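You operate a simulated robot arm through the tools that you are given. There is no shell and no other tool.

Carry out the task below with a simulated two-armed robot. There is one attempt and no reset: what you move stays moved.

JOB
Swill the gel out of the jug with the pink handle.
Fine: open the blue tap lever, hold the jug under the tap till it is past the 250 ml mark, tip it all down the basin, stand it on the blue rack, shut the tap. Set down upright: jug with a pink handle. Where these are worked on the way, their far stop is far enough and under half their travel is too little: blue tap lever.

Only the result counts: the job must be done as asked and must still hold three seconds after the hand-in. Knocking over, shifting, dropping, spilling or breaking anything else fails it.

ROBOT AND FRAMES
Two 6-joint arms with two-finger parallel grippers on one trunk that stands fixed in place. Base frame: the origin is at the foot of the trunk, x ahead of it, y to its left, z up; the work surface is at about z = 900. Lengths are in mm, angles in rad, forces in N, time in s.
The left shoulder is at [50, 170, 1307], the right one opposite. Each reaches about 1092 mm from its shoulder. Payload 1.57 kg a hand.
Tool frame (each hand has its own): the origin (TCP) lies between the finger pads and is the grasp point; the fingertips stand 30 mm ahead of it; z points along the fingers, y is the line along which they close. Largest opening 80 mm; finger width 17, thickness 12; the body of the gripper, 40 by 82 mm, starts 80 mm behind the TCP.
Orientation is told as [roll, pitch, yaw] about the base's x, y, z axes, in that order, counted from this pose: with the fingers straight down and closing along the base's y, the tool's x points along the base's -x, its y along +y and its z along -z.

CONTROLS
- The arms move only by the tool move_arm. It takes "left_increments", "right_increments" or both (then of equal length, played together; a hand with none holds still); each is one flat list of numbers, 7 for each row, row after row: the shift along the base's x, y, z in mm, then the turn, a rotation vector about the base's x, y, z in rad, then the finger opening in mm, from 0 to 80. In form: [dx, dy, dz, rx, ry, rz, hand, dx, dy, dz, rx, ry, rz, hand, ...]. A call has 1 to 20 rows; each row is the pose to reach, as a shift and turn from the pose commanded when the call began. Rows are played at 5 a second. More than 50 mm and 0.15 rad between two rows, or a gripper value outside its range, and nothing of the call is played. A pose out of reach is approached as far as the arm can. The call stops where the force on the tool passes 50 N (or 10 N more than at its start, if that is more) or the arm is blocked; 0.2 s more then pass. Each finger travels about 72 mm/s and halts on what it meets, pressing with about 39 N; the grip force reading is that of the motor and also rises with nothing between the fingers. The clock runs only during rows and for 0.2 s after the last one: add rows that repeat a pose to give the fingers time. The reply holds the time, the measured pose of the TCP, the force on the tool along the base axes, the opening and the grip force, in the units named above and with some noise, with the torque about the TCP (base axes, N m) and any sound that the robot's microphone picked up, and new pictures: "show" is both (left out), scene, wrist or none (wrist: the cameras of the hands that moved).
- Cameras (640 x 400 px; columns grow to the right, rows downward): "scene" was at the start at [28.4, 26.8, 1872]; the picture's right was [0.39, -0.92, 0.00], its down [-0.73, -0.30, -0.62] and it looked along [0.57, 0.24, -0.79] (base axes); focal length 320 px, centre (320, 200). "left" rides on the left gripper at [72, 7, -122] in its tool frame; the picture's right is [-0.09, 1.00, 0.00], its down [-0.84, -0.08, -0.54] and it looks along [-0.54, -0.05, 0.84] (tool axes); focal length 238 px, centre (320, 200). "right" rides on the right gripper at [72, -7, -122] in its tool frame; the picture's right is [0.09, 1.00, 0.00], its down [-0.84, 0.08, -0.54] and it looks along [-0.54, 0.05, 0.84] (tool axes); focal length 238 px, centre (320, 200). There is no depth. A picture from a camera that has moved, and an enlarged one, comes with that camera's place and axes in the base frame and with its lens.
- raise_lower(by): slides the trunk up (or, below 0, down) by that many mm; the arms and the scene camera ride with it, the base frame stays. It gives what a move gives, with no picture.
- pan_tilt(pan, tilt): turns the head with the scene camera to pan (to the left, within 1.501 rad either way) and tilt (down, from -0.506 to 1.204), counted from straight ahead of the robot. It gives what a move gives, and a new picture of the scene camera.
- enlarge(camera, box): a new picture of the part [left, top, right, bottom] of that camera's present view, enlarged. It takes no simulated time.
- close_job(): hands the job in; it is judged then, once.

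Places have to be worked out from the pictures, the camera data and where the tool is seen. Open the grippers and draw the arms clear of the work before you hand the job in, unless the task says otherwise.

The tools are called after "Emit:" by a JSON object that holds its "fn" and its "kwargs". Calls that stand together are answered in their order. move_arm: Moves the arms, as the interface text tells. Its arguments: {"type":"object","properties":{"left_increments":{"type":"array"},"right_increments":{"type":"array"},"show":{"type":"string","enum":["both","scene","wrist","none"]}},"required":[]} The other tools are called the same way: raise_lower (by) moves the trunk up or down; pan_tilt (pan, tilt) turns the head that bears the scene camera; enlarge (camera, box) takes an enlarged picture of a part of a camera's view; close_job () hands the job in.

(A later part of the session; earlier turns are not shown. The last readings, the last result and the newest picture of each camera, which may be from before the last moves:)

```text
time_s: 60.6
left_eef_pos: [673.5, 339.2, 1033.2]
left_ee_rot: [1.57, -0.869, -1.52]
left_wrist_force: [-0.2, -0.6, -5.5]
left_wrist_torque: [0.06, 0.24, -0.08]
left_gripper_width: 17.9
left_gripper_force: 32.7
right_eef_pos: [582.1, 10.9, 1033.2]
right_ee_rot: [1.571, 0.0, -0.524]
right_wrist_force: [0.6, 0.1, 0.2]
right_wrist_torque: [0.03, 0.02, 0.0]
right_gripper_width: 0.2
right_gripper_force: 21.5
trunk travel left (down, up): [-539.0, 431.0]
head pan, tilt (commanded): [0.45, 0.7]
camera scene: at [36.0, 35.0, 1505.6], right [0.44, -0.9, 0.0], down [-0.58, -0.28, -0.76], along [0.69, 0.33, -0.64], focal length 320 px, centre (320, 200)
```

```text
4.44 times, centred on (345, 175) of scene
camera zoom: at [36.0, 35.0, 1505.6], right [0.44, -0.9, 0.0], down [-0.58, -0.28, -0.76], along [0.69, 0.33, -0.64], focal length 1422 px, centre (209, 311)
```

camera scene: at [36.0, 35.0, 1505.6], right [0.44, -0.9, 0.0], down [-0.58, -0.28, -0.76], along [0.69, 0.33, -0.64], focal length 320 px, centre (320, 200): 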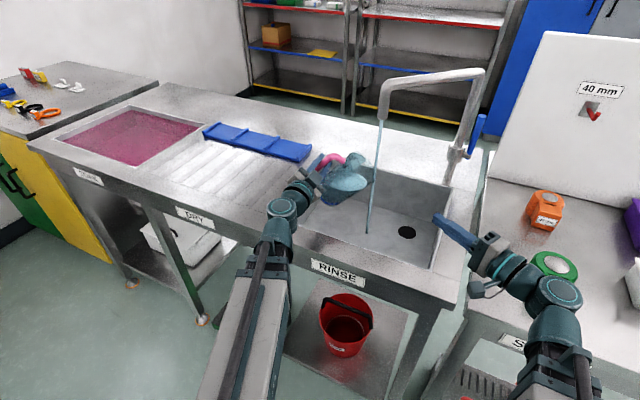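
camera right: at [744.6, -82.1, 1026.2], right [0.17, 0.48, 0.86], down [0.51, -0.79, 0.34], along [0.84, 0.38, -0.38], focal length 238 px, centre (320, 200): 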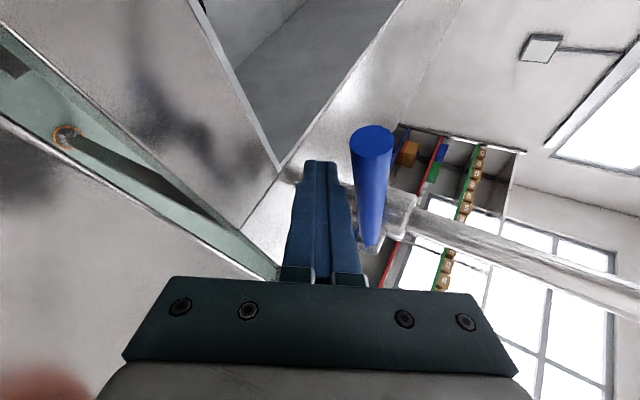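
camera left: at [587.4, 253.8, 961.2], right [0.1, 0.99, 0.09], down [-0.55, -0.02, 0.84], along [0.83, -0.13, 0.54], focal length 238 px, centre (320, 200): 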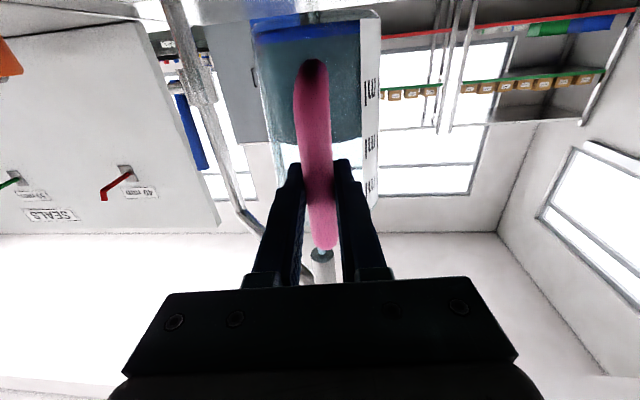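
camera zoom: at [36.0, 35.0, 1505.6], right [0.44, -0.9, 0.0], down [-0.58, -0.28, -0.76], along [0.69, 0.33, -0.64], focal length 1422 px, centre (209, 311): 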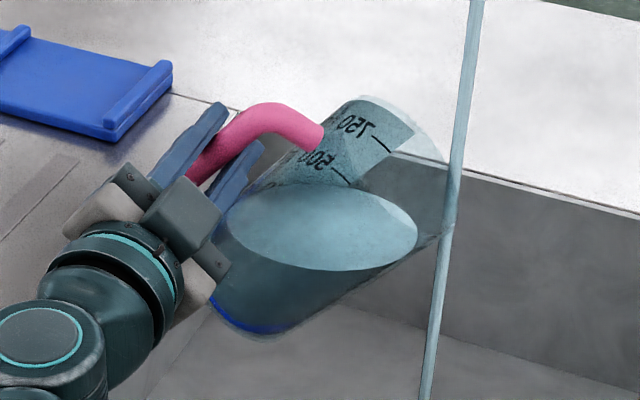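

The round handle bar has turned in the pads: the jug swung sideways around the bar, but its tilt still follows my roll, so tipping still works. I'll raise 40 mm, shift 40 mm toward the basin's middle, and keep rolling to pour it out.

Emit:
{"fn": "raise_lower", "kwargs": {"by": 40}}

Emit:
{"fn": "move_arm", "kwargs": {"left_increments": [0, -10, 0, 0, 0, 0, 0, 0, -20, 0, 0, 0, 0, 0, 0, -30, 0, 0.0699, 0.0035, 0, 0, 0, -40, 0, 0.1498, 0.0075, 0, 0, 0, -40, 0, 0.2497, 0.0125, 0, 0, 0, -40, 0, 0.3496, 0.0175, 0, 0, 0, -40, 0, 0.4494, 0.0225, 0, 0, 0, -40, 0, 0.5493, 0.0275, 0, 0, 0, -40, 0, 0.6492, 0.0325, 0, 0, 0, -40, 0, 0.7491, 0.0375, 0, 0, 0, -40, 0, 0.849, 0.0425, 0, 0], "show": "both"}}

Emit:
{"fn": "enlarge", "kwargs": {"camera": "scene", "box": [280, 110, 430, 250]}}

```text
time_s: 61.5
left_eef_pos: [673.4, 339.4, 1074.0]
left_ee_rot: [1.569, -0.871, -1.52]
left_wrist_force: [0.7, 0.1, -5.9]
left_wrist_torque: [0.23, 0.19, 0.01]
left_gripper_width: 17.2
left_gripper_force: 32.7
right_eef_pos: [583.2, 10.0, 1074.1]
right_ee_rot: [1.571, 0.001, -0.523]
right_wrist_force: [-0.7, -0.4, 0.3]
right_wrist_torque: [0.0, -0.01, 0.03]
right_gripper_width: 0.2
right_gripper_force: 21.3
trunk travel left (down, up): [-579.0, 391.0]
head pan, tilt (commanded): [0.45, 0.7]
```

```text
time_s: 63.9
left_eef_pos: [673.8, 295.4, 1068.2]
left_ee_rot: [1.546, -0.025, -1.517]
left_wrist_force: [-0.5, -0.2, -3.1]
left_wrist_torque: [-0.08, 0.1, -0.02]
left_gripper_width: 17.1
left_gripper_force: 31.8
left hand out of reach, approached as far as the arm can: row 11
right_eef_pos: [581.8, 10.7, 1073.8]
right_ee_rot: [1.571, 0.0, -0.523]
right_wrist_force: [-0.2, -0.4, 0.2]
right_wrist_torque: [0.02, 0.03, 0.04]
right_gripper_width: 0.0
right_gripper_force: 22.1
trunk travel left (down, up): [-579.0, 391.0]
head pan, tilt (commanded): [0.45, 0.7]
camera scene: at [35.8, 34.9, 1545.6], right [0.44, -0.9, 0.0], down [-0.58, -0.28, -0.76], along [0.69, 0.33, -0.64], focal length 320 px, centre (320, 200)
camera left: at [549.3, 361.5, 1075.9], right [0.03, -0.07, 1.0], down [-0.5, -0.87, -0.04], along [0.87, -0.49, -0.06], focal length 238 px, centre (320, 200)
```

scene: 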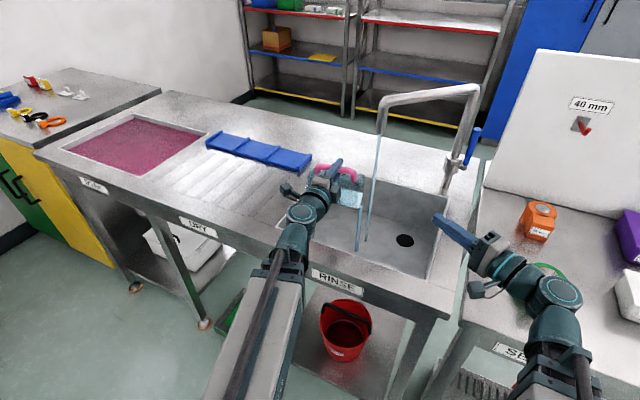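
left: 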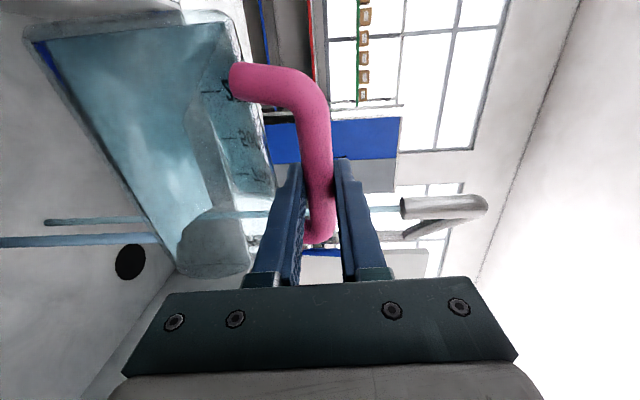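

```text
2.86 times, centred on (355, 180) of scene
camera zoom: at [35.8, 34.9, 1545.6], right [0.44, -0.9, 0.0], down [-0.58, -0.28, -0.76], along [0.69, 0.33, -0.64], focal length 914 px, centre (220, 257)
```

zoom: 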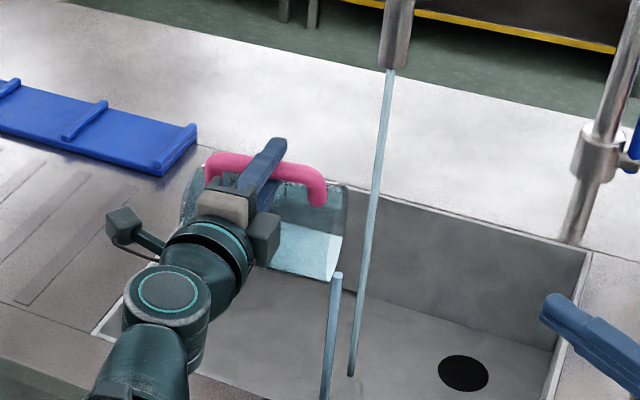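

It's pouring, and the hand's weight reading dropped from 5.9 to 3.1 N. The roll flagged a limit near 1.55 rad. I'll see whether it can go further while it drains.

Emit:
{"fn": "move_arm", "kwargs": {"left_increments": [0, 4, 5, 0.1, 0.005, 0, 0, 0, 4, 5, 0.2, 0.01, 0, 0, 0, 4, 5, 0.3, 0.015, 0, 0, 0, 4, 5, 0.3, 0.015, 0, 0, 0, 4, 5, 0.3, 0.015, 0, 0], "show": "both"}}

Emit:
{"fn": "enlarge", "kwargs": {"camera": "scene", "box": [280, 110, 430, 250]}}

```text
time_s: 65.1
left_eef_pos: [680.1, 272.4, 1062.1]
left_ee_rot: [1.519, 0.274, -1.503]
left_wrist_force: [-0.5, -0.3, -1.7]
left_wrist_torque: [-0.06, 0.04, -0.02]
left_gripper_width: 17.0
left_gripper_force: 32.2
left hand out of reach, approached as far as the arm can: row 1, 2, 3, 4, 5
right_eef_pos: [582.8, 9.2, 1074.4]
right_ee_rot: [1.57, 0.002, -0.523]
right_wrist_force: [-0.9, 0.3, 0.7]
right_wrist_torque: [-0.01, 0.03, 0.02]
right_gripper_width: 0.1
right_gripper_force: 21.5
trunk travel left (down, up): [-579.0, 391.0]
head pan, tilt (commanded): [0.45, 0.7]
camera scene: at [35.6, 34.9, 1545.6], right [0.44, -0.9, 0.0], down [-0.58, -0.28, -0.76], along [0.69, 0.33, -0.64], focal length 320 px, centre (320, 200)
camera left: at [555.1, 329.5, 1094.3], right [0.08, -0.35, 0.93], down [-0.49, -0.83, -0.27], along [0.87, -0.44, -0.24], focal length 238 px, centre (320, 200)
```

scene: 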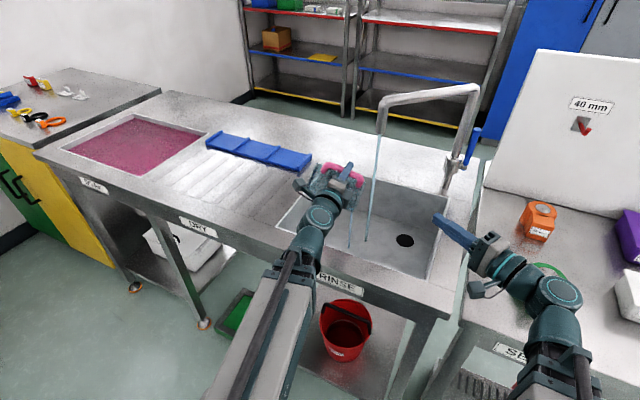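
left: 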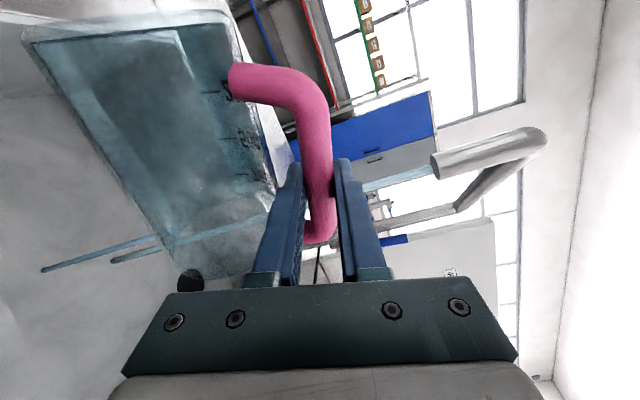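

```text
2.86 times, centred on (355, 180) of scene
camera zoom: at [35.6, 34.9, 1545.6], right [0.44, -0.9, 0.0], down [-0.58, -0.28, -0.76], along [0.69, 0.33, -0.64], focal length 914 px, centre (220, 257)
```

zoom: 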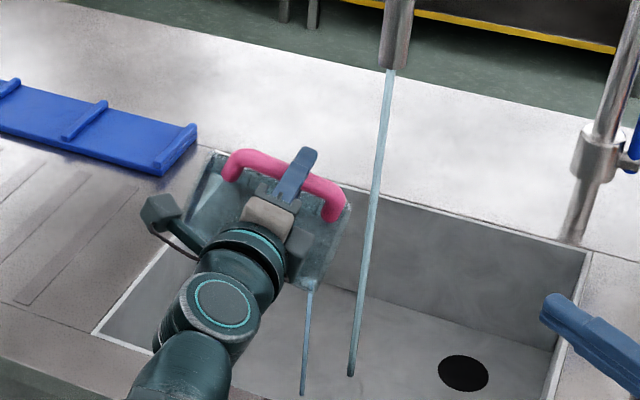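

The roll went on to about 1.85 rad, with the solver shifting the hand slightly. The jug is nearly empty, with a thin trickle left. I'll roll further and hold to drain.

Emit:
{"fn": "move_arm", "kwargs": {"left_increments": [0, 0, 0, 0.1, 0.008, 0, 0, 0, 0, 0, 0.2, 0.016, 0, 0, 0, 0, 0, 0.3, 0.024, 0, 0, 0, 0, 0, 0.4, 0.032, 0, 0, 0, 0, 0, 0.4, 0.032, 0, 0, 0, 0, 0, 0.4, 0.032, 0, 0, 0, 0, 0, 0.4, 0.032, 0, 0, 0, 0, 0, 0.4, 0.032, 0, 0], "show": "both"}}

Emit:
{"fn": "enlarge", "kwargs": {"camera": "scene", "box": [280, 110, 430, 250]}}

```text
time_s: 66.9
left_eef_pos: [682.3, 269.6, 1063.0]
left_ee_rot: [1.507, 0.677, -1.474]
left_wrist_force: [-0.1, 0.8, -1.0]
left_wrist_torque: [-0.1, 0.01, 0.0]
left_gripper_width: 16.8
left_gripper_force: 31.5
left hand out of reach, approached as far as the arm can: row 2, 3, 4, 5
right_eef_pos: [581.9, 8.9, 1074.5]
right_ee_rot: [1.572, -0.001, -0.523]
right_wrist_force: [0.5, 0.0, -0.4]
right_wrist_torque: [0.04, -0.02, -0.02]
right_gripper_width: 0.0
right_gripper_force: 21.2
trunk travel left (down, up): [-579.0, 391.0]
head pan, tilt (commanded): [0.45, 0.7]
camera scene: at [35.6, 34.9, 1545.6], right [0.44, -0.9, 0.0], down [-0.58, -0.28, -0.76], along [0.69, 0.33, -0.64], focal length 320 px, centre (320, 200)
camera left: at [556.5, 304.6, 1118.7], right [0.13, -0.68, 0.72], down [-0.48, -0.68, -0.56], along [0.87, -0.27, -0.42], focal length 238 px, centre (320, 200)
```

scene: 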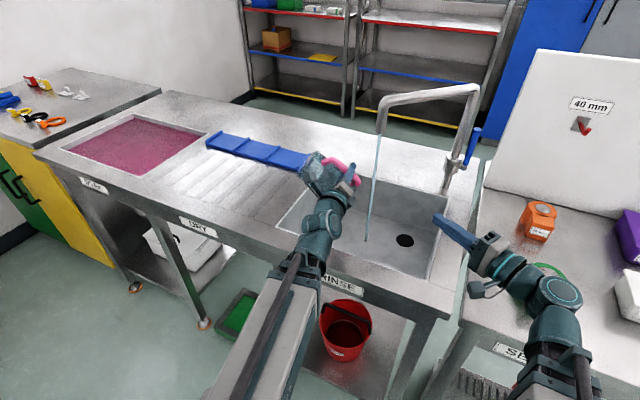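
left: 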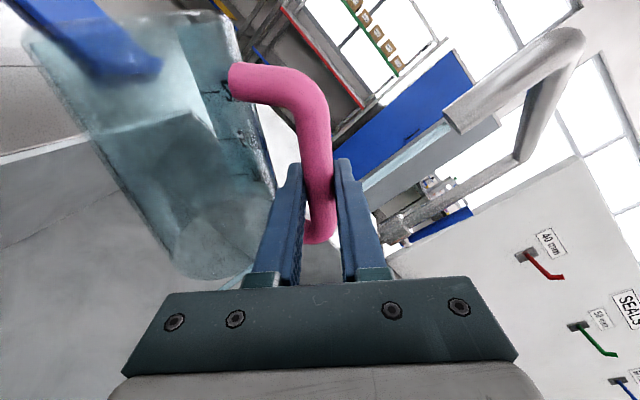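

```text
2.86 times, centred on (355, 180) of scene
camera zoom: at [35.6, 34.9, 1545.6], right [0.44, -0.9, 0.0], down [-0.58, -0.28, -0.76], along [0.69, 0.33, -0.64], focal length 914 px, centre (220, 257)
```

zoom: 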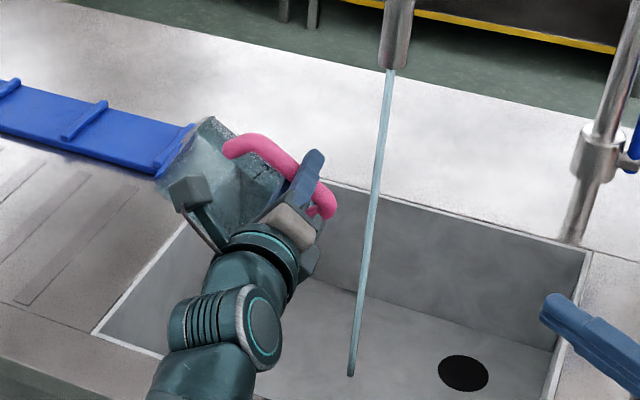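

The tilt is now about 129° and no stream leaves the jug. I'll zoom in to see whether any gel or water is left.

Emit:
{"fn": "enlarge", "kwargs": {"camera": "left", "box": [0, 0, 300, 290]}}

Emit:
{"fn": "enlarge", "kwargs": {"camera": "scene", "box": [300, 130, 380, 220]}}

```text
1.38 times, centred on (150, 145) of left
camera zoom: at [556.5, 304.6, 1118.7], right [0.13, -0.68, 0.72], down [-0.48, -0.68, -0.56], along [0.87, -0.27, -0.42], focal length 329 px, centre (554, 276)
```

zoom: 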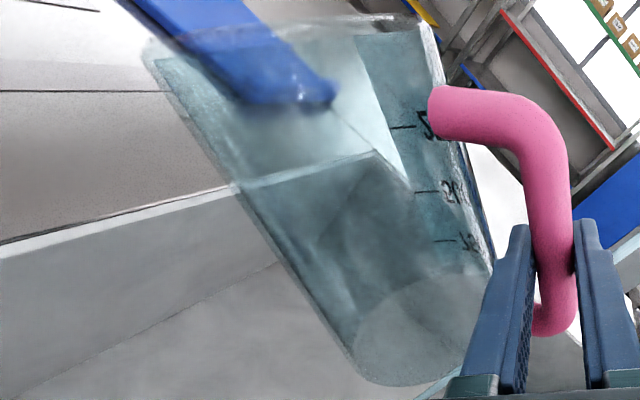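

```text
4.44 times, centred on (340, 175) of scene
camera zoom: at [35.6, 34.9, 1545.6], right [0.44, -0.9, 0.0], down [-0.58, -0.28, -0.76], along [0.69, 0.33, -0.64], focal length 1422 px, centre (231, 311)
```

zoom: 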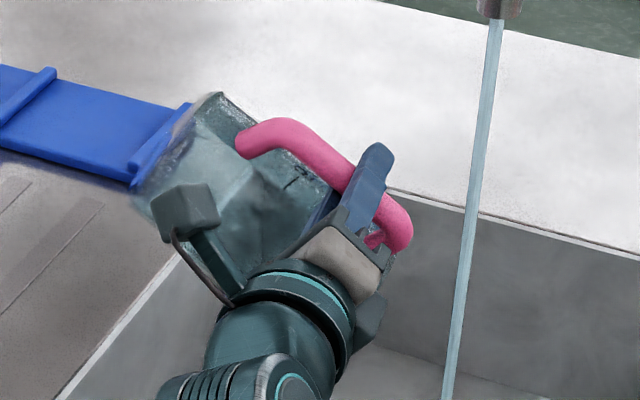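

The jug is empty and clear, with no blue left. I'll roll the hand back upright while moving left, keeping the jug's mouth away from the stream.

Emit:
{"fn": "move_arm", "kwargs": {"left_increments": [0, 5, 0, -0.1484, -0.0204, 0.0075, 0, 0, 10, 0, -0.2967, -0.0408, 0.015, 0, 0, 15, 0, -0.4451, -0.0612, 0.0225, 0, 0, 20, 0, -0.5934, -0.0816, 0.03, 0, 0, 25, 0, -0.7418, -0.102, 0.0375, 0, 0, 30, 0, -0.8901, -0.1224, 0.045, 0, 0, 35, 0, -1.0385, -0.1428, 0.0525, 0, 0, 40, 0, -1.1868, -0.1632, 0.06, 0, 0, 45, 0, -1.3352, -0.1836, 0.0675, 0, 0, 50, 0, -1.4835, -0.204, 0.075, 0, 0, 55, 0, -1.6319, -0.2244, 0.0825, 0, 0, 60, 0, -1.7802, -0.2448, 0.09, 0, 0, 65, 0, -1.9286, -0.2652, 0.0975, 0, 0, 70, 0, -2.0769, -0.2856, 0.105, 0, 0, 75, 0, -2.2253, -0.306, 0.1125, 0, 0, 75, 0, -2.2253, -0.306, 0.1125, 0], "show": "both"}}

Emit:
{"fn": "enlarge", "kwargs": {"camera": "scene", "box": [270, 90, 430, 250]}}

```text
time_s: 70.3
left_eef_pos: [679.6, 346.6, 1067.0]
left_ee_rot: [-0.084, -1.541, 0.246]
left_wrist_force: [0.9, 0.2, -2.3]
left_wrist_torque: [0.11, 0.06, 0.03]
left_gripper_width: 17.1
left_gripper_force: 31.8
left hand out of reach, approached as far as the arm can: row 1, 2, 4, 5, 6, 7, 8, 9, 10, 11, 12, 13, 14, 15, 16
right_eef_pos: [582.3, 10.3, 1074.1]
right_ee_rot: [1.571, -0.001, -0.524]
right_wrist_force: [-0.2, 0.4, -0.5]
right_wrist_torque: [0.01, 0.03, 0.0]
right_gripper_width: 0.1
right_gripper_force: 20.9
trunk travel left (down, up): [-579.0, 391.0]
head pan, tilt (commanded): [0.45, 0.7]
camera scene: at [35.6, 34.9, 1545.6], right [0.44, -0.9, 0.0], down [-0.58, -0.28, -0.76], along [0.69, 0.33, -0.64], focal length 320 px, centre (320, 200)
camera left: at [557.5, 334.3, 998.8], right [-0.16, 0.98, 0.09], down [-0.5, -0.16, 0.85], along [0.85, 0.09, 0.52], focal length 238 px, centre (320, 200)
```

scene: 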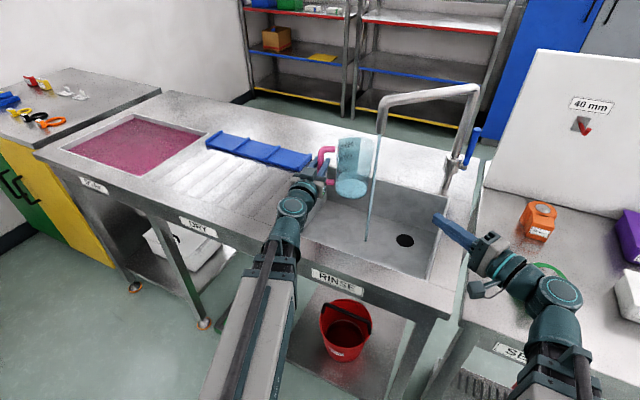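
left: 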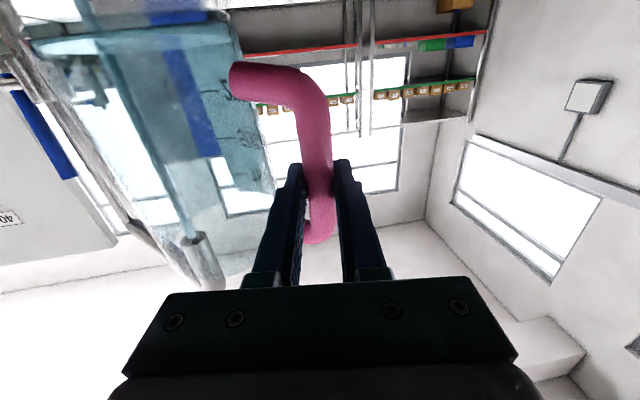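

```text
2.50 times, centred on (350, 170) of scene
camera zoom: at [35.6, 34.9, 1545.6], right [0.44, -0.9, 0.0], down [-0.58, -0.28, -0.76], along [0.69, 0.33, -0.64], focal length 800 px, centre (245, 275)
```

zoom: 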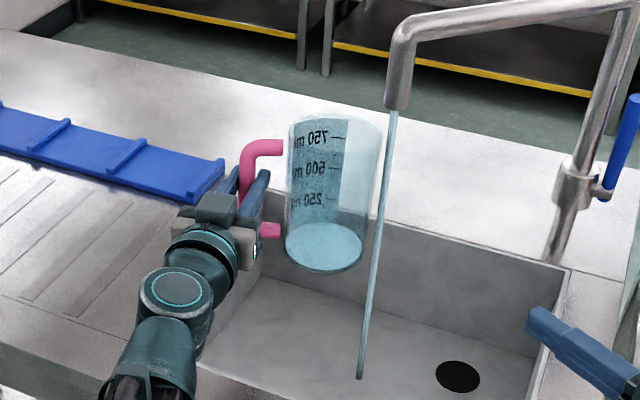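

The jug is upright again with its mouth clear of the stream. There's a pale disc at the bottom, so I'll zoom in to see whether it's leftover water or just the glass base.

Emit:
{"fn": "enlarge", "kwargs": {"camera": "scene", "box": [325, 120, 385, 195]}}

Emit:
{"fn": "enlarge", "kwargs": {"camera": "left", "box": [0, 0, 300, 280]}}

```text
5.33 times, centred on (355, 158) of scene
camera zoom: at [35.6, 34.9, 1545.6], right [0.44, -0.9, 0.0], down [-0.58, -0.28, -0.76], along [0.69, 0.33, -0.64], focal length 1707 px, centre (133, 427)
```

zoom: 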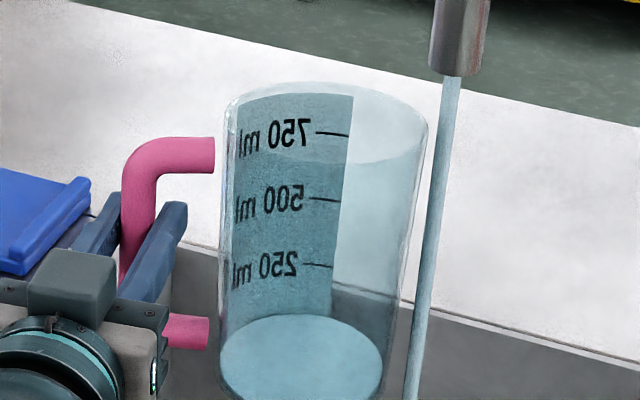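

```text
1.43 times, centred on (150, 140) of left
camera zoom: at [557.5, 334.3, 998.8], right [-0.16, 0.98, 0.09], down [-0.5, -0.16, 0.85], along [0.85, 0.09, 0.52], focal length 340 px, centre (563, 286)
```

zoom: 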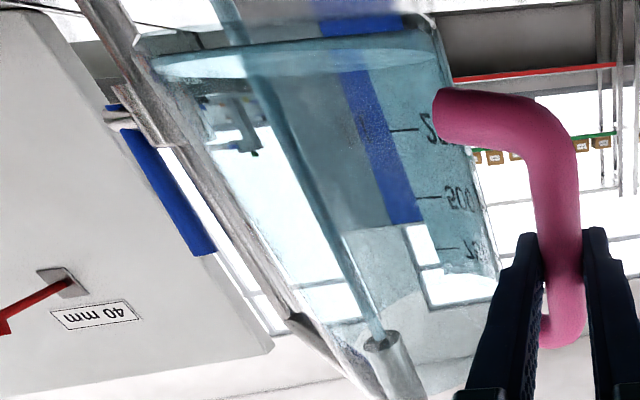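

I'll look at the base more closely.

Emit:
{"fn": "enlarge", "kwargs": {"camera": "scene", "box": [330, 160, 374, 190]}}

Emit:
{"fn": "enlarge", "kwargs": {"camera": "left", "box": [20, 0, 240, 70]}}

```text
13.33 times, centred on (352, 175) of scene
camera zoom: at [35.6, 34.9, 1545.6], right [0.44, -0.9, 0.0], down [-0.58, -0.28, -0.76], along [0.69, 0.33, -0.64], focal length 4267 px, centre (-107, 533)
```

zoom: 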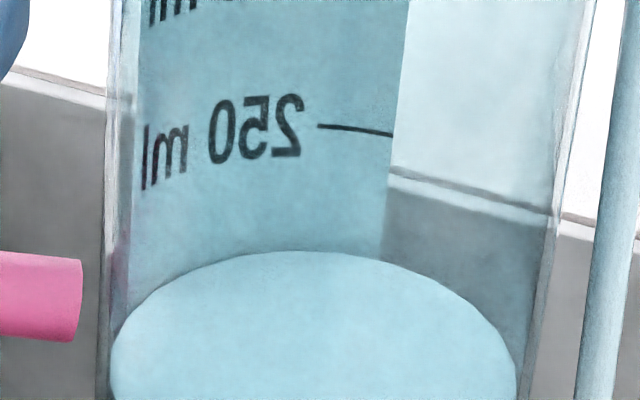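

```text
2.91 times, centred on (130, 35) of left
camera zoom: at [557.5, 334.3, 998.8], right [-0.16, 0.98, 0.09], down [-0.5, -0.16, 0.85], along [0.85, 0.09, 0.52], focal length 693 px, centre (873, 680)
```

zoom: 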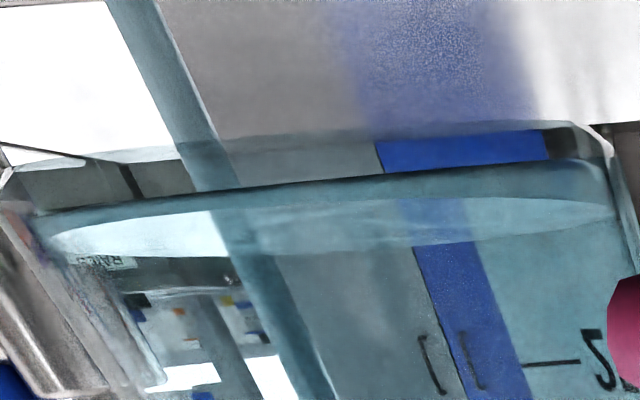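

A thin layer seems to remain, either leftover water or a little caught from the stream during the swing back. I'll move the jug nearer the front of the basin, well clear of the stream in x, and tip it out once more.

Emit:
{"fn": "move_arm", "kwargs": {"left_increments": [-9.3, 2.9, 0, 0, 0, -0.05, 0, -18.6, 5.8, 0, 0, 0, -0.1, 0, -27.9, 8.7, 0, 0, 0, -0.15, 0, -37.2, 11.6, 0, 0, 0, -0.2, 0, -46.6, 14.4, 0, 0, 0, -0.25, 0, -46.6, 14.4, 0, 0, 0, -0.25, 0], "show": "both"}}

Emit:
{"fn": "enlarge", "kwargs": {"camera": "scene", "box": [270, 110, 430, 260]}}

```text
time_s: 71.7
left_eef_pos: [633.1, 361.7, 1068.6]
left_ee_rot: [-0.026, -1.544, -0.063]
left_wrist_force: [0.3, 0.2, -1.1]
left_wrist_torque: [0.14, 0.05, 0.0]
left_gripper_width: 17.0
left_gripper_force: 31.8
right_eef_pos: [581.1, 9.9, 1073.4]
right_ee_rot: [1.57, 0.001, -0.525]
right_wrist_force: [-0.6, 0.2, 0.4]
right_wrist_torque: [0.01, 0.02, -0.03]
right_gripper_width: 0.1
right_gripper_force: 21.7
trunk travel left (down, up): [-579.0, 391.0]
head pan, tilt (commanded): [0.45, 0.7]
camera scene: at [35.6, 34.9, 1545.6], right [0.44, -0.9, 0.0], down [-0.58, -0.28, -0.76], along [0.69, 0.33, -0.64], focal length 320 px, centre (320, 200)
camera left: at [511.7, 380.1, 998.8], right [0.09, 0.99, 0.09], down [-0.52, -0.03, 0.85], along [0.85, -0.13, 0.52], focal length 238 px, centre (320, 200)
```

scene: 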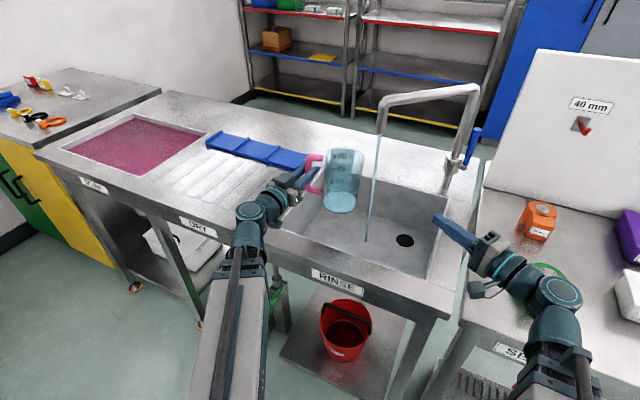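
left: 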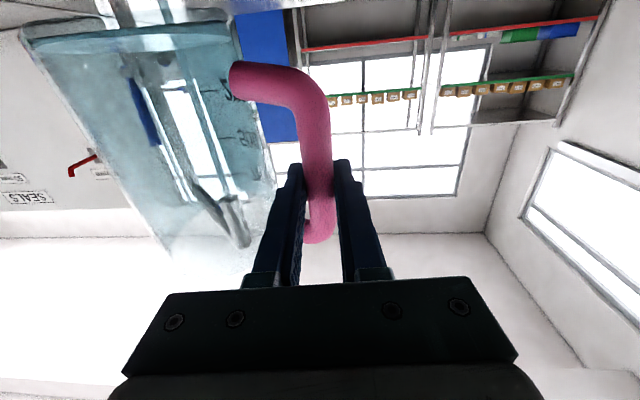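

```text
2.67 times, centred on (350, 185) of scene
camera zoom: at [35.6, 34.9, 1545.6], right [0.44, -0.9, 0.0], down [-0.58, -0.28, -0.76], along [0.69, 0.33, -0.64], focal length 853 px, centre (240, 240)
```

zoom: 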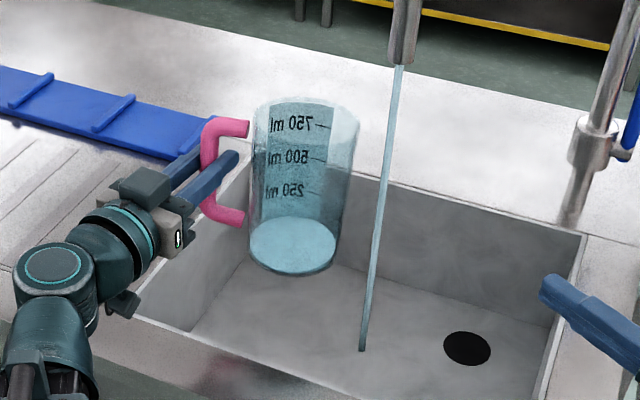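

The layer is still visible. I'll raise a little, move to the basin's left side (rim always at least 40 mm from the stream), then tip out fully again along a path that avoids the stream both ways.

Emit:
{"fn": "raise_lower", "kwargs": {"by": 25}}

Emit:
{"fn": "move_arm", "kwargs": {"left_increments": [9.8, 9.6, 0, 0, 0, 0.0467, 0, 19.5, 19.2, 0, 0, 0, 0.0935, 0, 29.2, 28.8, 0, 0, 0, 0.14, 0, 39, 38.3, 0, 0, 0, 0.187, 0, 39, 38.3, 0, 0, 0, 0.187, 0], "show": "wrist"}}

```text
time_s: 72.4
left_eef_pos: [634.2, 363.1, 1092.5]
left_ee_rot: [-0.019, -1.543, -0.068]
left_wrist_force: [0.5, -0.1, -1.8]
left_wrist_torque: [0.13, 0.07, 0.01]
left_gripper_width: 16.9
left_gripper_force: 32.1
right_eef_pos: [583.0, 9.6, 1098.7]
right_ee_rot: [1.57, -0.001, -0.524]
right_wrist_force: [0.2, 0.1, 0.6]
right_wrist_torque: [0.01, -0.03, 0.01]
right_gripper_width: 0.1
right_gripper_force: 20.8
trunk travel left (down, up): [-604.0, 366.0]
head pan, tilt (commanded): [0.45, 0.7]
```

```text
time_s: 73.6
left_eef_pos: [673.8, 399.9, 1092.6]
left_ee_rot: [-0.031, -1.543, 0.129]
left_wrist_force: [-0.8, 0.0, -2.0]
left_wrist_torque: [0.16, 0.04, 0.03]
left_gripper_width: 17.3
left_gripper_force: 32.0
right_eef_pos: [583.0, 9.9, 1099.6]
right_ee_rot: [1.571, 0.002, -0.524]
right_wrist_force: [-0.6, 0.9, -0.2]
right_wrist_torque: [0.02, 0.03, 0.01]
right_gripper_width: 0.0
right_gripper_force: 21.6
trunk travel left (down, up): [-604.0, 366.0]
head pan, tilt (commanded): [0.45, 0.7]
camera left: at [550.2, 394.8, 1023.8], right [-0.1, 0.99, 0.09], down [-0.51, -0.13, 0.85], along [0.86, 0.04, 0.52], focal length 238 px, centre (320, 200)
```

left: 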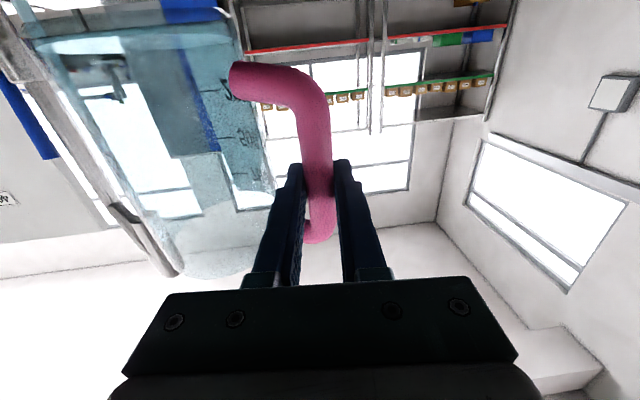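

Now I'll run the second tip: roll at y≈400, then shift toward mid-basin as the mouth turns down, and hold to drain.

Emit:
{"fn": "move_arm", "kwargs": {"left_increments": [0, 0, 0, 0.1493, 0.0149, 0, 0, 0, 0, 0, 0.2985, 0.0297, 0, 0, 0, 0, 0, 0.4478, 0.0446, 0, 0, 0, 0, 0, 0.597, 0.0594, 0, 0, 0, 0, 0, 0.7463, 0.0743, 0, 0, 0, 0, 0, 0.8955, 0.0891, 0, 0, 0, 0, 0, 1.0448, 0.104, 0, 0, 0, 0, 0, 1.194, 0.1188, 0, 0, 2, -20, 0, 1.3433, 0.1337, 0, 0, 4, -50, 0, 1.4925, 0.1485, 0, 0, 6, -80, 0, 1.6418, 0.1634, 0, 0, 7, -100, 0, 1.791, 0.1782, 0, 0, 8, -115, 0, 1.9403, 0.1931, 0, 0, 8, -120, 0, 2.0895, 0.2079, 0, 0, 8, -120, 0, 2.2388, 0.2228, 0, 0, 8, -120, 0, 2.2388, 0.2228, 0, 0, 8, -120, 0, 2.2388, 0.2228, 0, 0, 8, -120, 0, 2.2388, 0.2228, 0, 0, 8, -120, 0, 2.2388, 0.2228, 0, 0], "show": "both"}}

Emit:
{"fn": "enlarge", "kwargs": {"camera": "left", "box": [0, 0, 300, 290]}}

```text
time_s: 77.6
left_eef_pos: [682.1, 281.6, 1101.2]
left_ee_rot: [1.591, 0.677, -1.438]
left_wrist_force: [-0.2, 0.4, -1.4]
left_wrist_torque: [-0.09, 0.0, 0.01]
left_gripper_width: 17.3
left_gripper_force: 31.9
left hand out of reach, approached as far as the arm can: row 8, 9, 11, 12, 13, 14, 15, 16, 17, 18, 19
right_eef_pos: [582.5, 9.3, 1099.3]
right_ee_rot: [1.571, 0.0, -0.524]
right_wrist_force: [-0.7, -0.1, -0.6]
right_wrist_torque: [0.0, -0.01, -0.03]
right_gripper_width: 0.0
right_gripper_force: 21.3
trunk travel left (down, up): [-604.0, 366.0]
head pan, tilt (commanded): [0.45, 0.7]
camera scene: at [35.6, 34.9, 1570.6], right [0.44, -0.9, 0.0], down [-0.58, -0.28, -0.76], along [0.69, 0.33, -0.64], focal length 320 px, centre (320, 200)
camera left: at [554.0, 317.9, 1150.2], right [0.07, -0.69, 0.72], down [-0.46, -0.66, -0.59], along [0.89, -0.28, -0.36], focal length 238 px, centre (320, 200)
```

scene: 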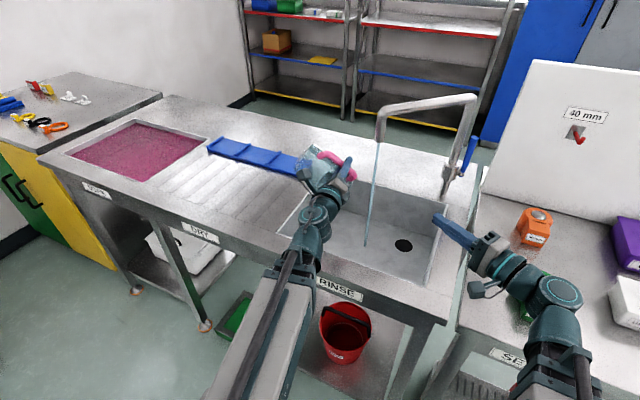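
left: 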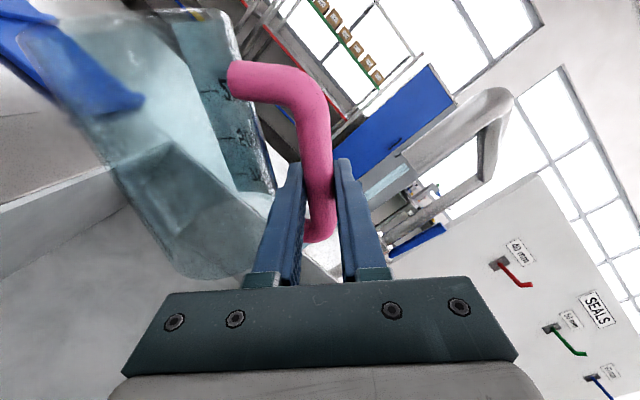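

```text
1.38 times, centred on (150, 145) of left
camera zoom: at [554.0, 317.9, 1150.2], right [0.07, -0.69, 0.72], down [-0.46, -0.66, -0.59], along [0.89, -0.28, -0.36], focal length 329 px, centre (554, 276)
```

zoom: 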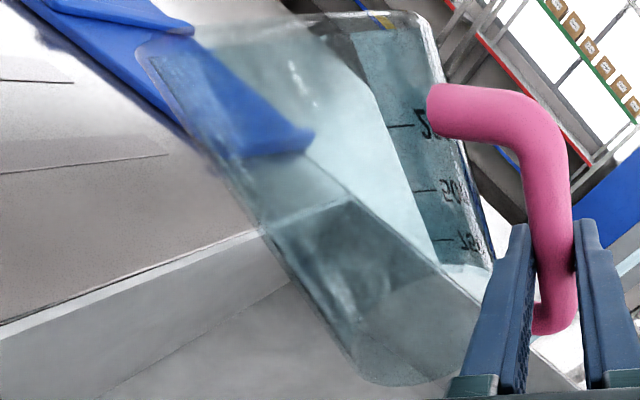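

The tipped jug looks empty again. I'll roll it back along the safe path, staying clear of the stream.

Emit:
{"fn": "move_arm", "kwargs": {"left_increments": [0, 0, 0, 0, 0, 0, 0, 0, 0, 0, 0, 0, 0, 0, 0, 0, 0, -0.1489, -0.018, -0.0024, 0, 0, 5, 0, -0.2978, -0.0359, -0.0047, 0, -1, 20, 0, -0.4467, -0.0539, -0.0071, 0, -2, 40, 0, -0.5956, -0.0719, -0.0094, 0, -4, 70, 0, -0.7445, -0.0899, -0.0118, 0, -6, 100, 0, -0.8934, -0.1078, -0.0141, 0, -8, 120, 0, -1.0423, -0.1258, -0.0165, 0, -8, 120, 0, -1.1912, -0.1438, -0.0188, 0, -8, 120, 0, -1.3401, -0.1617, -0.0212, 0, -8, 120, 0, -1.489, -0.1797, -0.0236, 0, -8, 120, 0, -1.638, -0.1977, -0.0259, 0, -8, 120, 0, -1.7869, -0.2156, -0.0283, 0, -8, 120, 0, -1.9358, -0.2336, -0.0306, 0, -8, 120, 0, -2.0847, -0.2516, -0.033, 0, -8, 120, 0, -2.2237, -0.2684, -0.0352, 0, -8, 120, 0, -2.2237, -0.2684, -0.0352, 0], "show": "both"}}

Emit:
{"fn": "enlarge", "kwargs": {"camera": "scene", "box": [270, 90, 430, 240]}}

Emit:
{"fn": "enlarge", "kwargs": {"camera": "left", "box": [20, 0, 240, 70]}}

```text
time_s: 81.4
left_eef_pos: [674.0, 400.3, 1103.0]
left_ee_rot: [2.676, -1.555, -2.56]
left_wrist_force: [0.1, -0.4, -1.8]
left_wrist_torque: [0.11, 0.06, -0.02]
left_gripper_width: 16.7
left_gripper_force: 31.7
right_eef_pos: [583.0, 10.8, 1098.7]
right_ee_rot: [1.571, -0.001, -0.524]
right_wrist_force: [-0.8, 0.0, 1.2]
right_wrist_torque: [0.02, -0.01, 0.02]
right_gripper_width: 0.2
right_gripper_force: 21.3
trunk travel left (down, up): [-604.0, 366.0]
head pan, tilt (commanded): [0.45, 0.7]
camera scene: at [35.6, 34.9, 1570.6], right [0.44, -0.9, 0.0], down [-0.58, -0.28, -0.76], along [0.69, 0.33, -0.64], focal length 320 px, centre (320, 200)
camera left: at [553.1, 393.8, 1028.0], right [-0.12, 0.99, 0.1], down [-0.54, -0.15, 0.83], along [0.83, 0.05, 0.55], focal length 238 px, centre (320, 200)
```

scene: 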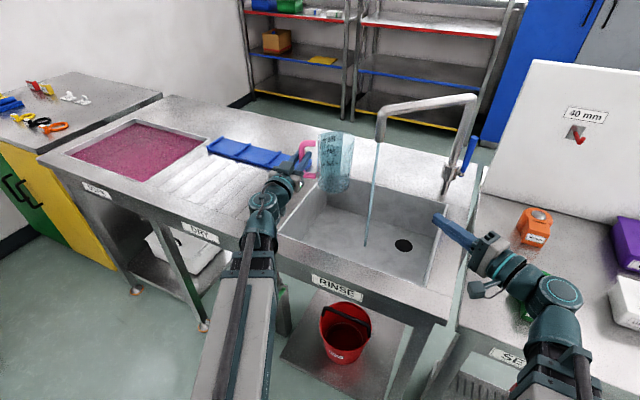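
left: 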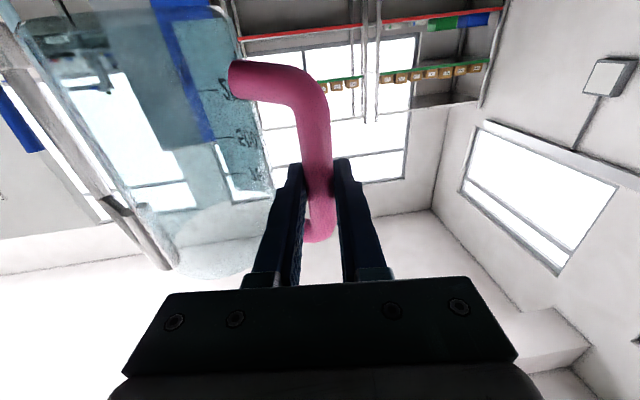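

```text
2.67 times, centred on (350, 165) of scene
camera zoom: at [35.6, 34.9, 1570.6], right [0.44, -0.9, 0.0], down [-0.58, -0.28, -0.76], along [0.69, 0.33, -0.64], focal length 853 px, centre (240, 293)
```

zoom: 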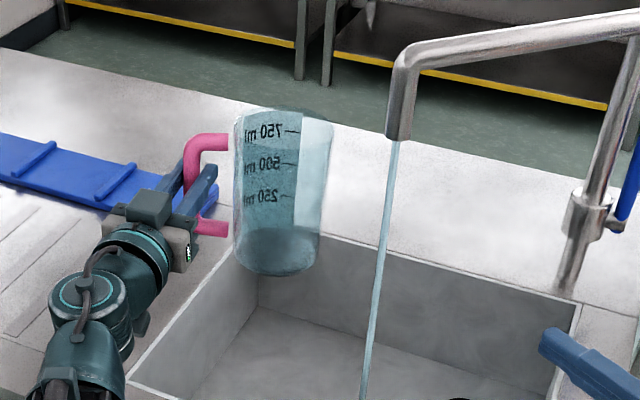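

```text
2.91 times, centred on (130, 35) of left
camera zoom: at [553.1, 393.8, 1028.0], right [-0.12, 0.99, 0.1], down [-0.54, -0.15, 0.83], along [0.83, 0.05, 0.55], focal length 693 px, centre (873, 680)
```

zoom: 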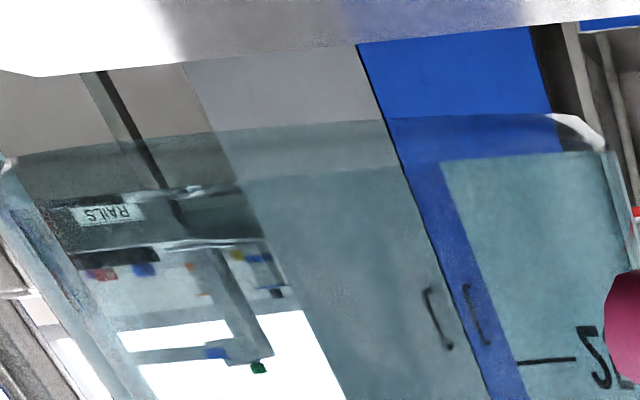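

The jug is now clearly empty; the bright disc is gone. I'll carry it at this height toward the rack's right-hand bay, yawing the hand so the jug, which hangs to the right of the fingers, ends up over the bay.

Emit:
{"fn": "move_arm", "kwargs": {"left_increments": [18.3, 29, 0, 0, 0, 0.041, 0, 36.6, 58, 0, 0, 0, 0.0815, 0, 54.9, 87, 0, 0, 0, 0.122, 0, 73.3, 116, 0, 0, 0, 0.163, 0, 91.6, 145, 0, 0, 0, 0.204, 0, 109.9, 174, 0, 0, 0, 0.2445, 0, 128.2, 203, 0, 0, 0, 0.285, 0, 146.5, 232, 0, 0, 0, 0.326, 0, 146.5, 232, 0, 0, 0, 0.326, 0], "show": "none"}}

Emit:
{"fn": "pan_tilt", "kwargs": {"pan": 0.6, "tilt": 0.65}}

Emit:
{"fn": "enlarge", "kwargs": {"camera": "scene", "box": [220, 60, 380, 200]}}

```text
time_s: 83.4
left_eef_pos: [818.5, 633.2, 1101.7]
left_ee_rot: [2.576, -1.555, -2.128]
left_wrist_force: [0.3, 0.0, -1.3]
left_wrist_torque: [0.09, 0.06, 0.01]
left_gripper_width: 17.0
left_gripper_force: 31.9
right_eef_pos: [582.9, 9.5, 1098.5]
right_ee_rot: [1.57, 0.0, -0.523]
right_wrist_force: [0.4, -0.4, 0.4]
right_wrist_torque: [-0.03, -0.03, 0.02]
right_gripper_width: 0.0
right_gripper_force: 20.8
trunk travel left (down, up): [-604.0, 366.0]
head pan, tilt (commanded): [0.45, 0.7]
```

```text
time_s: 84.1
left_eef_pos: [818.7, 632.8, 1100.4]
left_ee_rot: [2.561, -1.556, -2.115]
left_wrist_force: [0.4, -0.1, -1.9]
left_wrist_torque: [0.07, 0.09, -0.01]
left_gripper_width: 17.2
left_gripper_force: 32.2
right_eef_pos: [582.8, 10.0, 1099.7]
right_ee_rot: [1.571, -0.001, -0.524]
right_wrist_force: [-0.2, -0.4, -0.8]
right_wrist_torque: [0.0, 0.0, -0.01]
right_gripper_width: 0.0
right_gripper_force: 21.3
trunk travel left (down, up): [-604.0, 366.0]
head pan, tilt (commanded): [0.6, 0.649]
camera scene: at [30.8, 47.0, 1574.9], right [0.56, -0.83, 0.0], down [-0.5, -0.34, -0.8], along [0.66, 0.45, -0.6], focal length 320 px, centre (320, 200)
```

scene: 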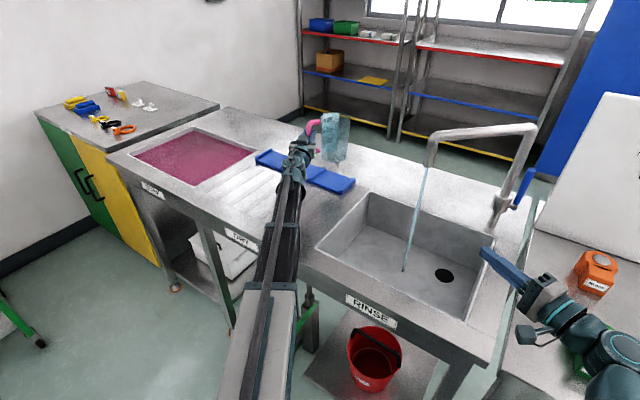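

```text
2.86 times, centred on (300, 130) of scene
camera zoom: at [30.8, 47.0, 1574.9], right [0.56, -0.83, 0.0], down [-0.5, -0.34, -0.8], along [0.66, 0.45, -0.6], focal length 914 px, centre (377, 400)
```

zoom: 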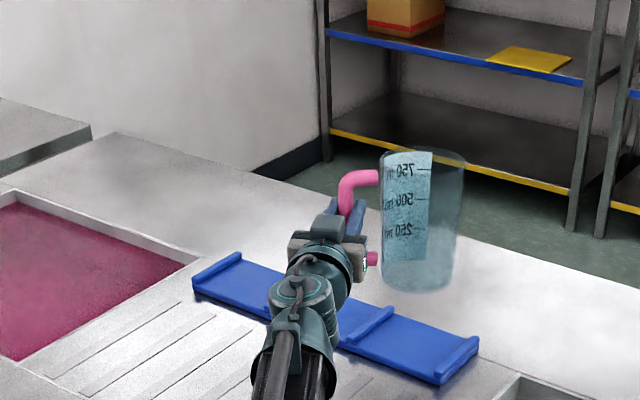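

The jug hangs vertical with its axis at about (880, 565). The bay between the ribs (y≈495 and 632, x≈825–917) is centred near (871, 564). I'll correct by about (-9, -1) mm and lower most of the way.

Emit:
{"fn": "move_arm", "kwargs": {"left_increments": [-4, 0, 0, 0, 0, 0, 0, -9, -1, 0, 0, 0, 0, 0, -9, -1, 0, 0, 0, 0, 0], "show": "none"}}

Emit:
{"fn": "raise_lower", "kwargs": {"by": -75}}

Emit:
{"fn": "move_arm", "kwargs": {"left_increments": [0, 0, 0, 0, 0, 0, 0], "show": "both"}}

Emit:
{"fn": "enlarge", "kwargs": {"camera": "scene", "box": [230, 50, 370, 180]}}

```text
time_s: 84.9
left_eef_pos: [810.9, 631.4, 1102.8]
left_ee_rot: [2.571, -1.553, -2.125]
left_wrist_force: [0.3, 0.6, -1.2]
left_wrist_torque: [0.04, 0.08, 0.0]
left_gripper_width: 17.0
left_gripper_force: 32.4
right_eef_pos: [582.8, 10.2, 1100.0]
right_ee_rot: [1.569, 0.0, -0.523]
right_wrist_force: [0.1, -0.3, -0.3]
right_wrist_torque: [-0.01, -0.01, 0.02]
right_gripper_width: 0.2
right_gripper_force: 21.4
trunk travel left (down, up): [-604.0, 366.0]
head pan, tilt (commanded): [0.6, 0.649]
```

```text
time_s: 86.0
left_eef_pos: [809.6, 631.5, 1027.0]
left_ee_rot: [2.576, -1.554, -2.13]
left_wrist_force: [-0.7, 0.9, -1.6]
left_wrist_torque: [0.07, 0.09, -0.01]
left_gripper_width: 16.9
left_gripper_force: 31.9
right_eef_pos: [582.8, 10.8, 1023.6]
right_ee_rot: [1.571, 0.002, -0.522]
right_wrist_force: [0.5, -1.0, -0.8]
right_wrist_torque: [0.0, 0.01, 0.0]
right_gripper_width: 0.0
right_gripper_force: 21.0
trunk travel left (down, up): [-529.0, 441.0]
head pan, tilt (commanded): [0.6, 0.649]
```

```text
time_s: 86.4
left_eef_pos: [809.9, 631.3, 1025.7]
left_ee_rot: [2.574, -1.552, -2.126]
left_wrist_force: [0.8, -0.2, -1.2]
left_wrist_torque: [0.09, 0.11, 0.0]
left_gripper_width: 17.1
left_gripper_force: 32.5
right_eef_pos: [583.1, 9.4, 1024.3]
right_ee_rot: [1.57, 0.0, -0.523]
right_wrist_force: [0.0, -0.2, 0.3]
right_wrist_torque: [0.02, 0.0, 0.02]
right_gripper_width: 0.0
right_gripper_force: 21.5
trunk travel left (down, up): [-529.0, 441.0]
head pan, tilt (commanded): [0.6, 0.649]
camera scene: at [30.8, 47.0, 1500.0], right [0.56, -0.83, 0.0], down [-0.5, -0.34, -0.8], along [0.66, 0.45, -0.6], focal length 320 px, centre (320, 200)
camera left: at [698.3, 586.1, 953.0], right [-0.43, 0.9, 0.1], down [-0.46, -0.32, 0.83], along [0.77, 0.31, 0.55], focal length 238 px, centre (320, 200)
```

scene: 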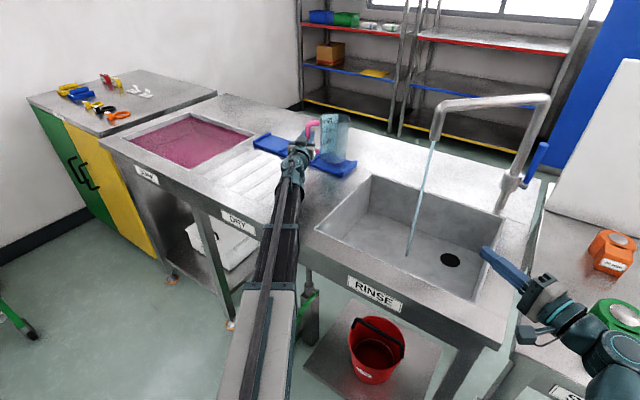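
left: 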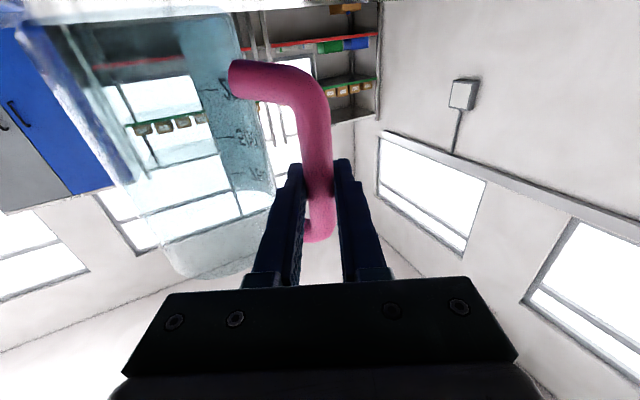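

```text
3.08 times, centred on (300, 115) of scene
camera zoom: at [30.8, 47.0, 1500.0], right [0.56, -0.83, 0.0], down [-0.5, -0.34, -0.8], along [0.66, 0.45, -0.6], focal length 985 px, centre (382, 462)
```

zoom: 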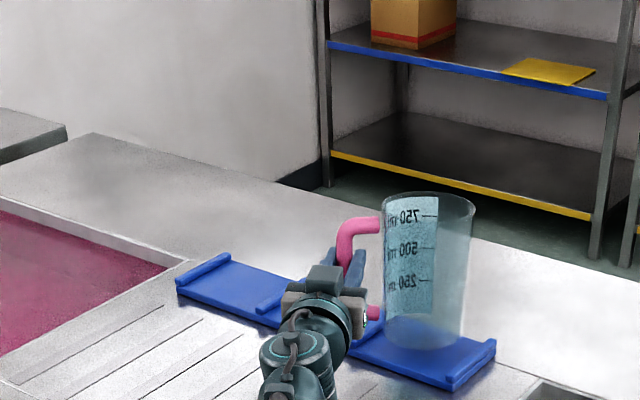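

The jug is centred over the bay, with its base at about z=940. I'll lower in small steps until the rack carries it.

Emit:
{"fn": "raise_lower", "kwargs": {"by": -15}}

Emit:
{"fn": "raise_lower", "kwargs": {"by": -5}}

Emit:
{"fn": "raise_lower", "kwargs": {"by": -5}}

Emit:
{"fn": "enlarge", "kwargs": {"camera": "scene", "box": [270, 80, 370, 180]}}

```text
time_s: 87.0
left_eef_pos: [810.4, 631.3, 1012.4]
left_ee_rot: [2.576, -1.553, -2.128]
left_wrist_force: [0.4, -0.6, 0.3]
left_wrist_torque: [0.07, 0.08, 0.02]
left_gripper_width: 17.0
left_gripper_force: 31.9
right_eef_pos: [583.4, 9.7, 1009.4]
right_ee_rot: [1.571, 0.002, -0.524]
right_wrist_force: [0.1, -0.7, -0.3]
right_wrist_torque: [-0.02, 0.01, -0.01]
right_gripper_width: 0.0
right_gripper_force: 21.3
trunk travel left (down, up): [-514.0, 456.0]
head pan, tilt (commanded): [0.6, 0.649]
```

```text
time_s: 87.6
left_eef_pos: [809.2, 632.7, 1007.4]
left_ee_rot: [2.617, -1.555, -2.171]
left_wrist_force: [-0.3, 1.2, 3.6]
left_wrist_torque: [-0.02, -0.32, 0.02]
left_gripper_width: 16.9
left_gripper_force: 32.2
right_eef_pos: [581.6, 10.8, 1004.9]
right_ee_rot: [1.571, 0.0, -0.525]
right_wrist_force: [0.7, 0.2, 0.0]
right_wrist_torque: [0.0, 0.01, -0.02]
right_gripper_width: 0.0
right_gripper_force: 21.2
trunk travel left (down, up): [-509.0, 461.0]
head pan, tilt (commanded): [0.6, 0.649]
```

```text
time_s: 88.1
left_eef_pos: [808.7, 632.3, 1004.2]
left_ee_rot: [2.659, -1.552, -2.212]
left_wrist_force: [-5.2, 2.3, 12.3]
left_wrist_torque: [-0.13, -0.89, 0.12]
left_gripper_width: 17.2
left_gripper_force: 32.2
right_eef_pos: [582.1, 9.5, 1000.3]
right_ee_rot: [1.573, -0.001, -0.525]
right_wrist_force: [-0.3, 0.1, 0.4]
right_wrist_torque: [0.01, 0.0, -0.01]
right_gripper_width: 0.1
right_gripper_force: 21.0
trunk travel left (down, up): [-504.0, 466.0]
head pan, tilt (commanded): [0.6, 0.649]
```

```text
4.00 times, centred on (320, 130) of scene
camera zoom: at [28.7, 46.3, 1475.1], right [0.57, -0.82, 0.0], down [-0.5, -0.34, -0.8], along [0.66, 0.45, -0.6], focal length 1280 px, centre (320, 480)
```

zoom: 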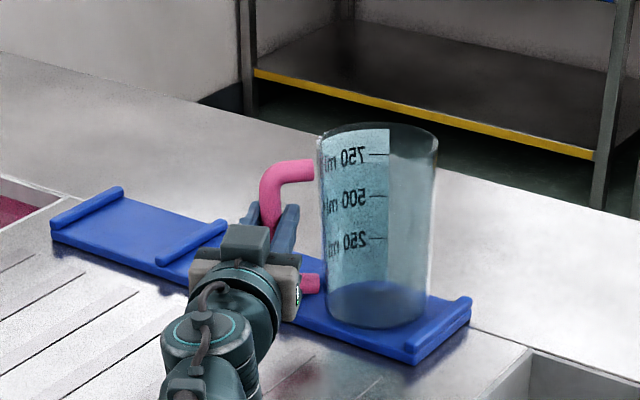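

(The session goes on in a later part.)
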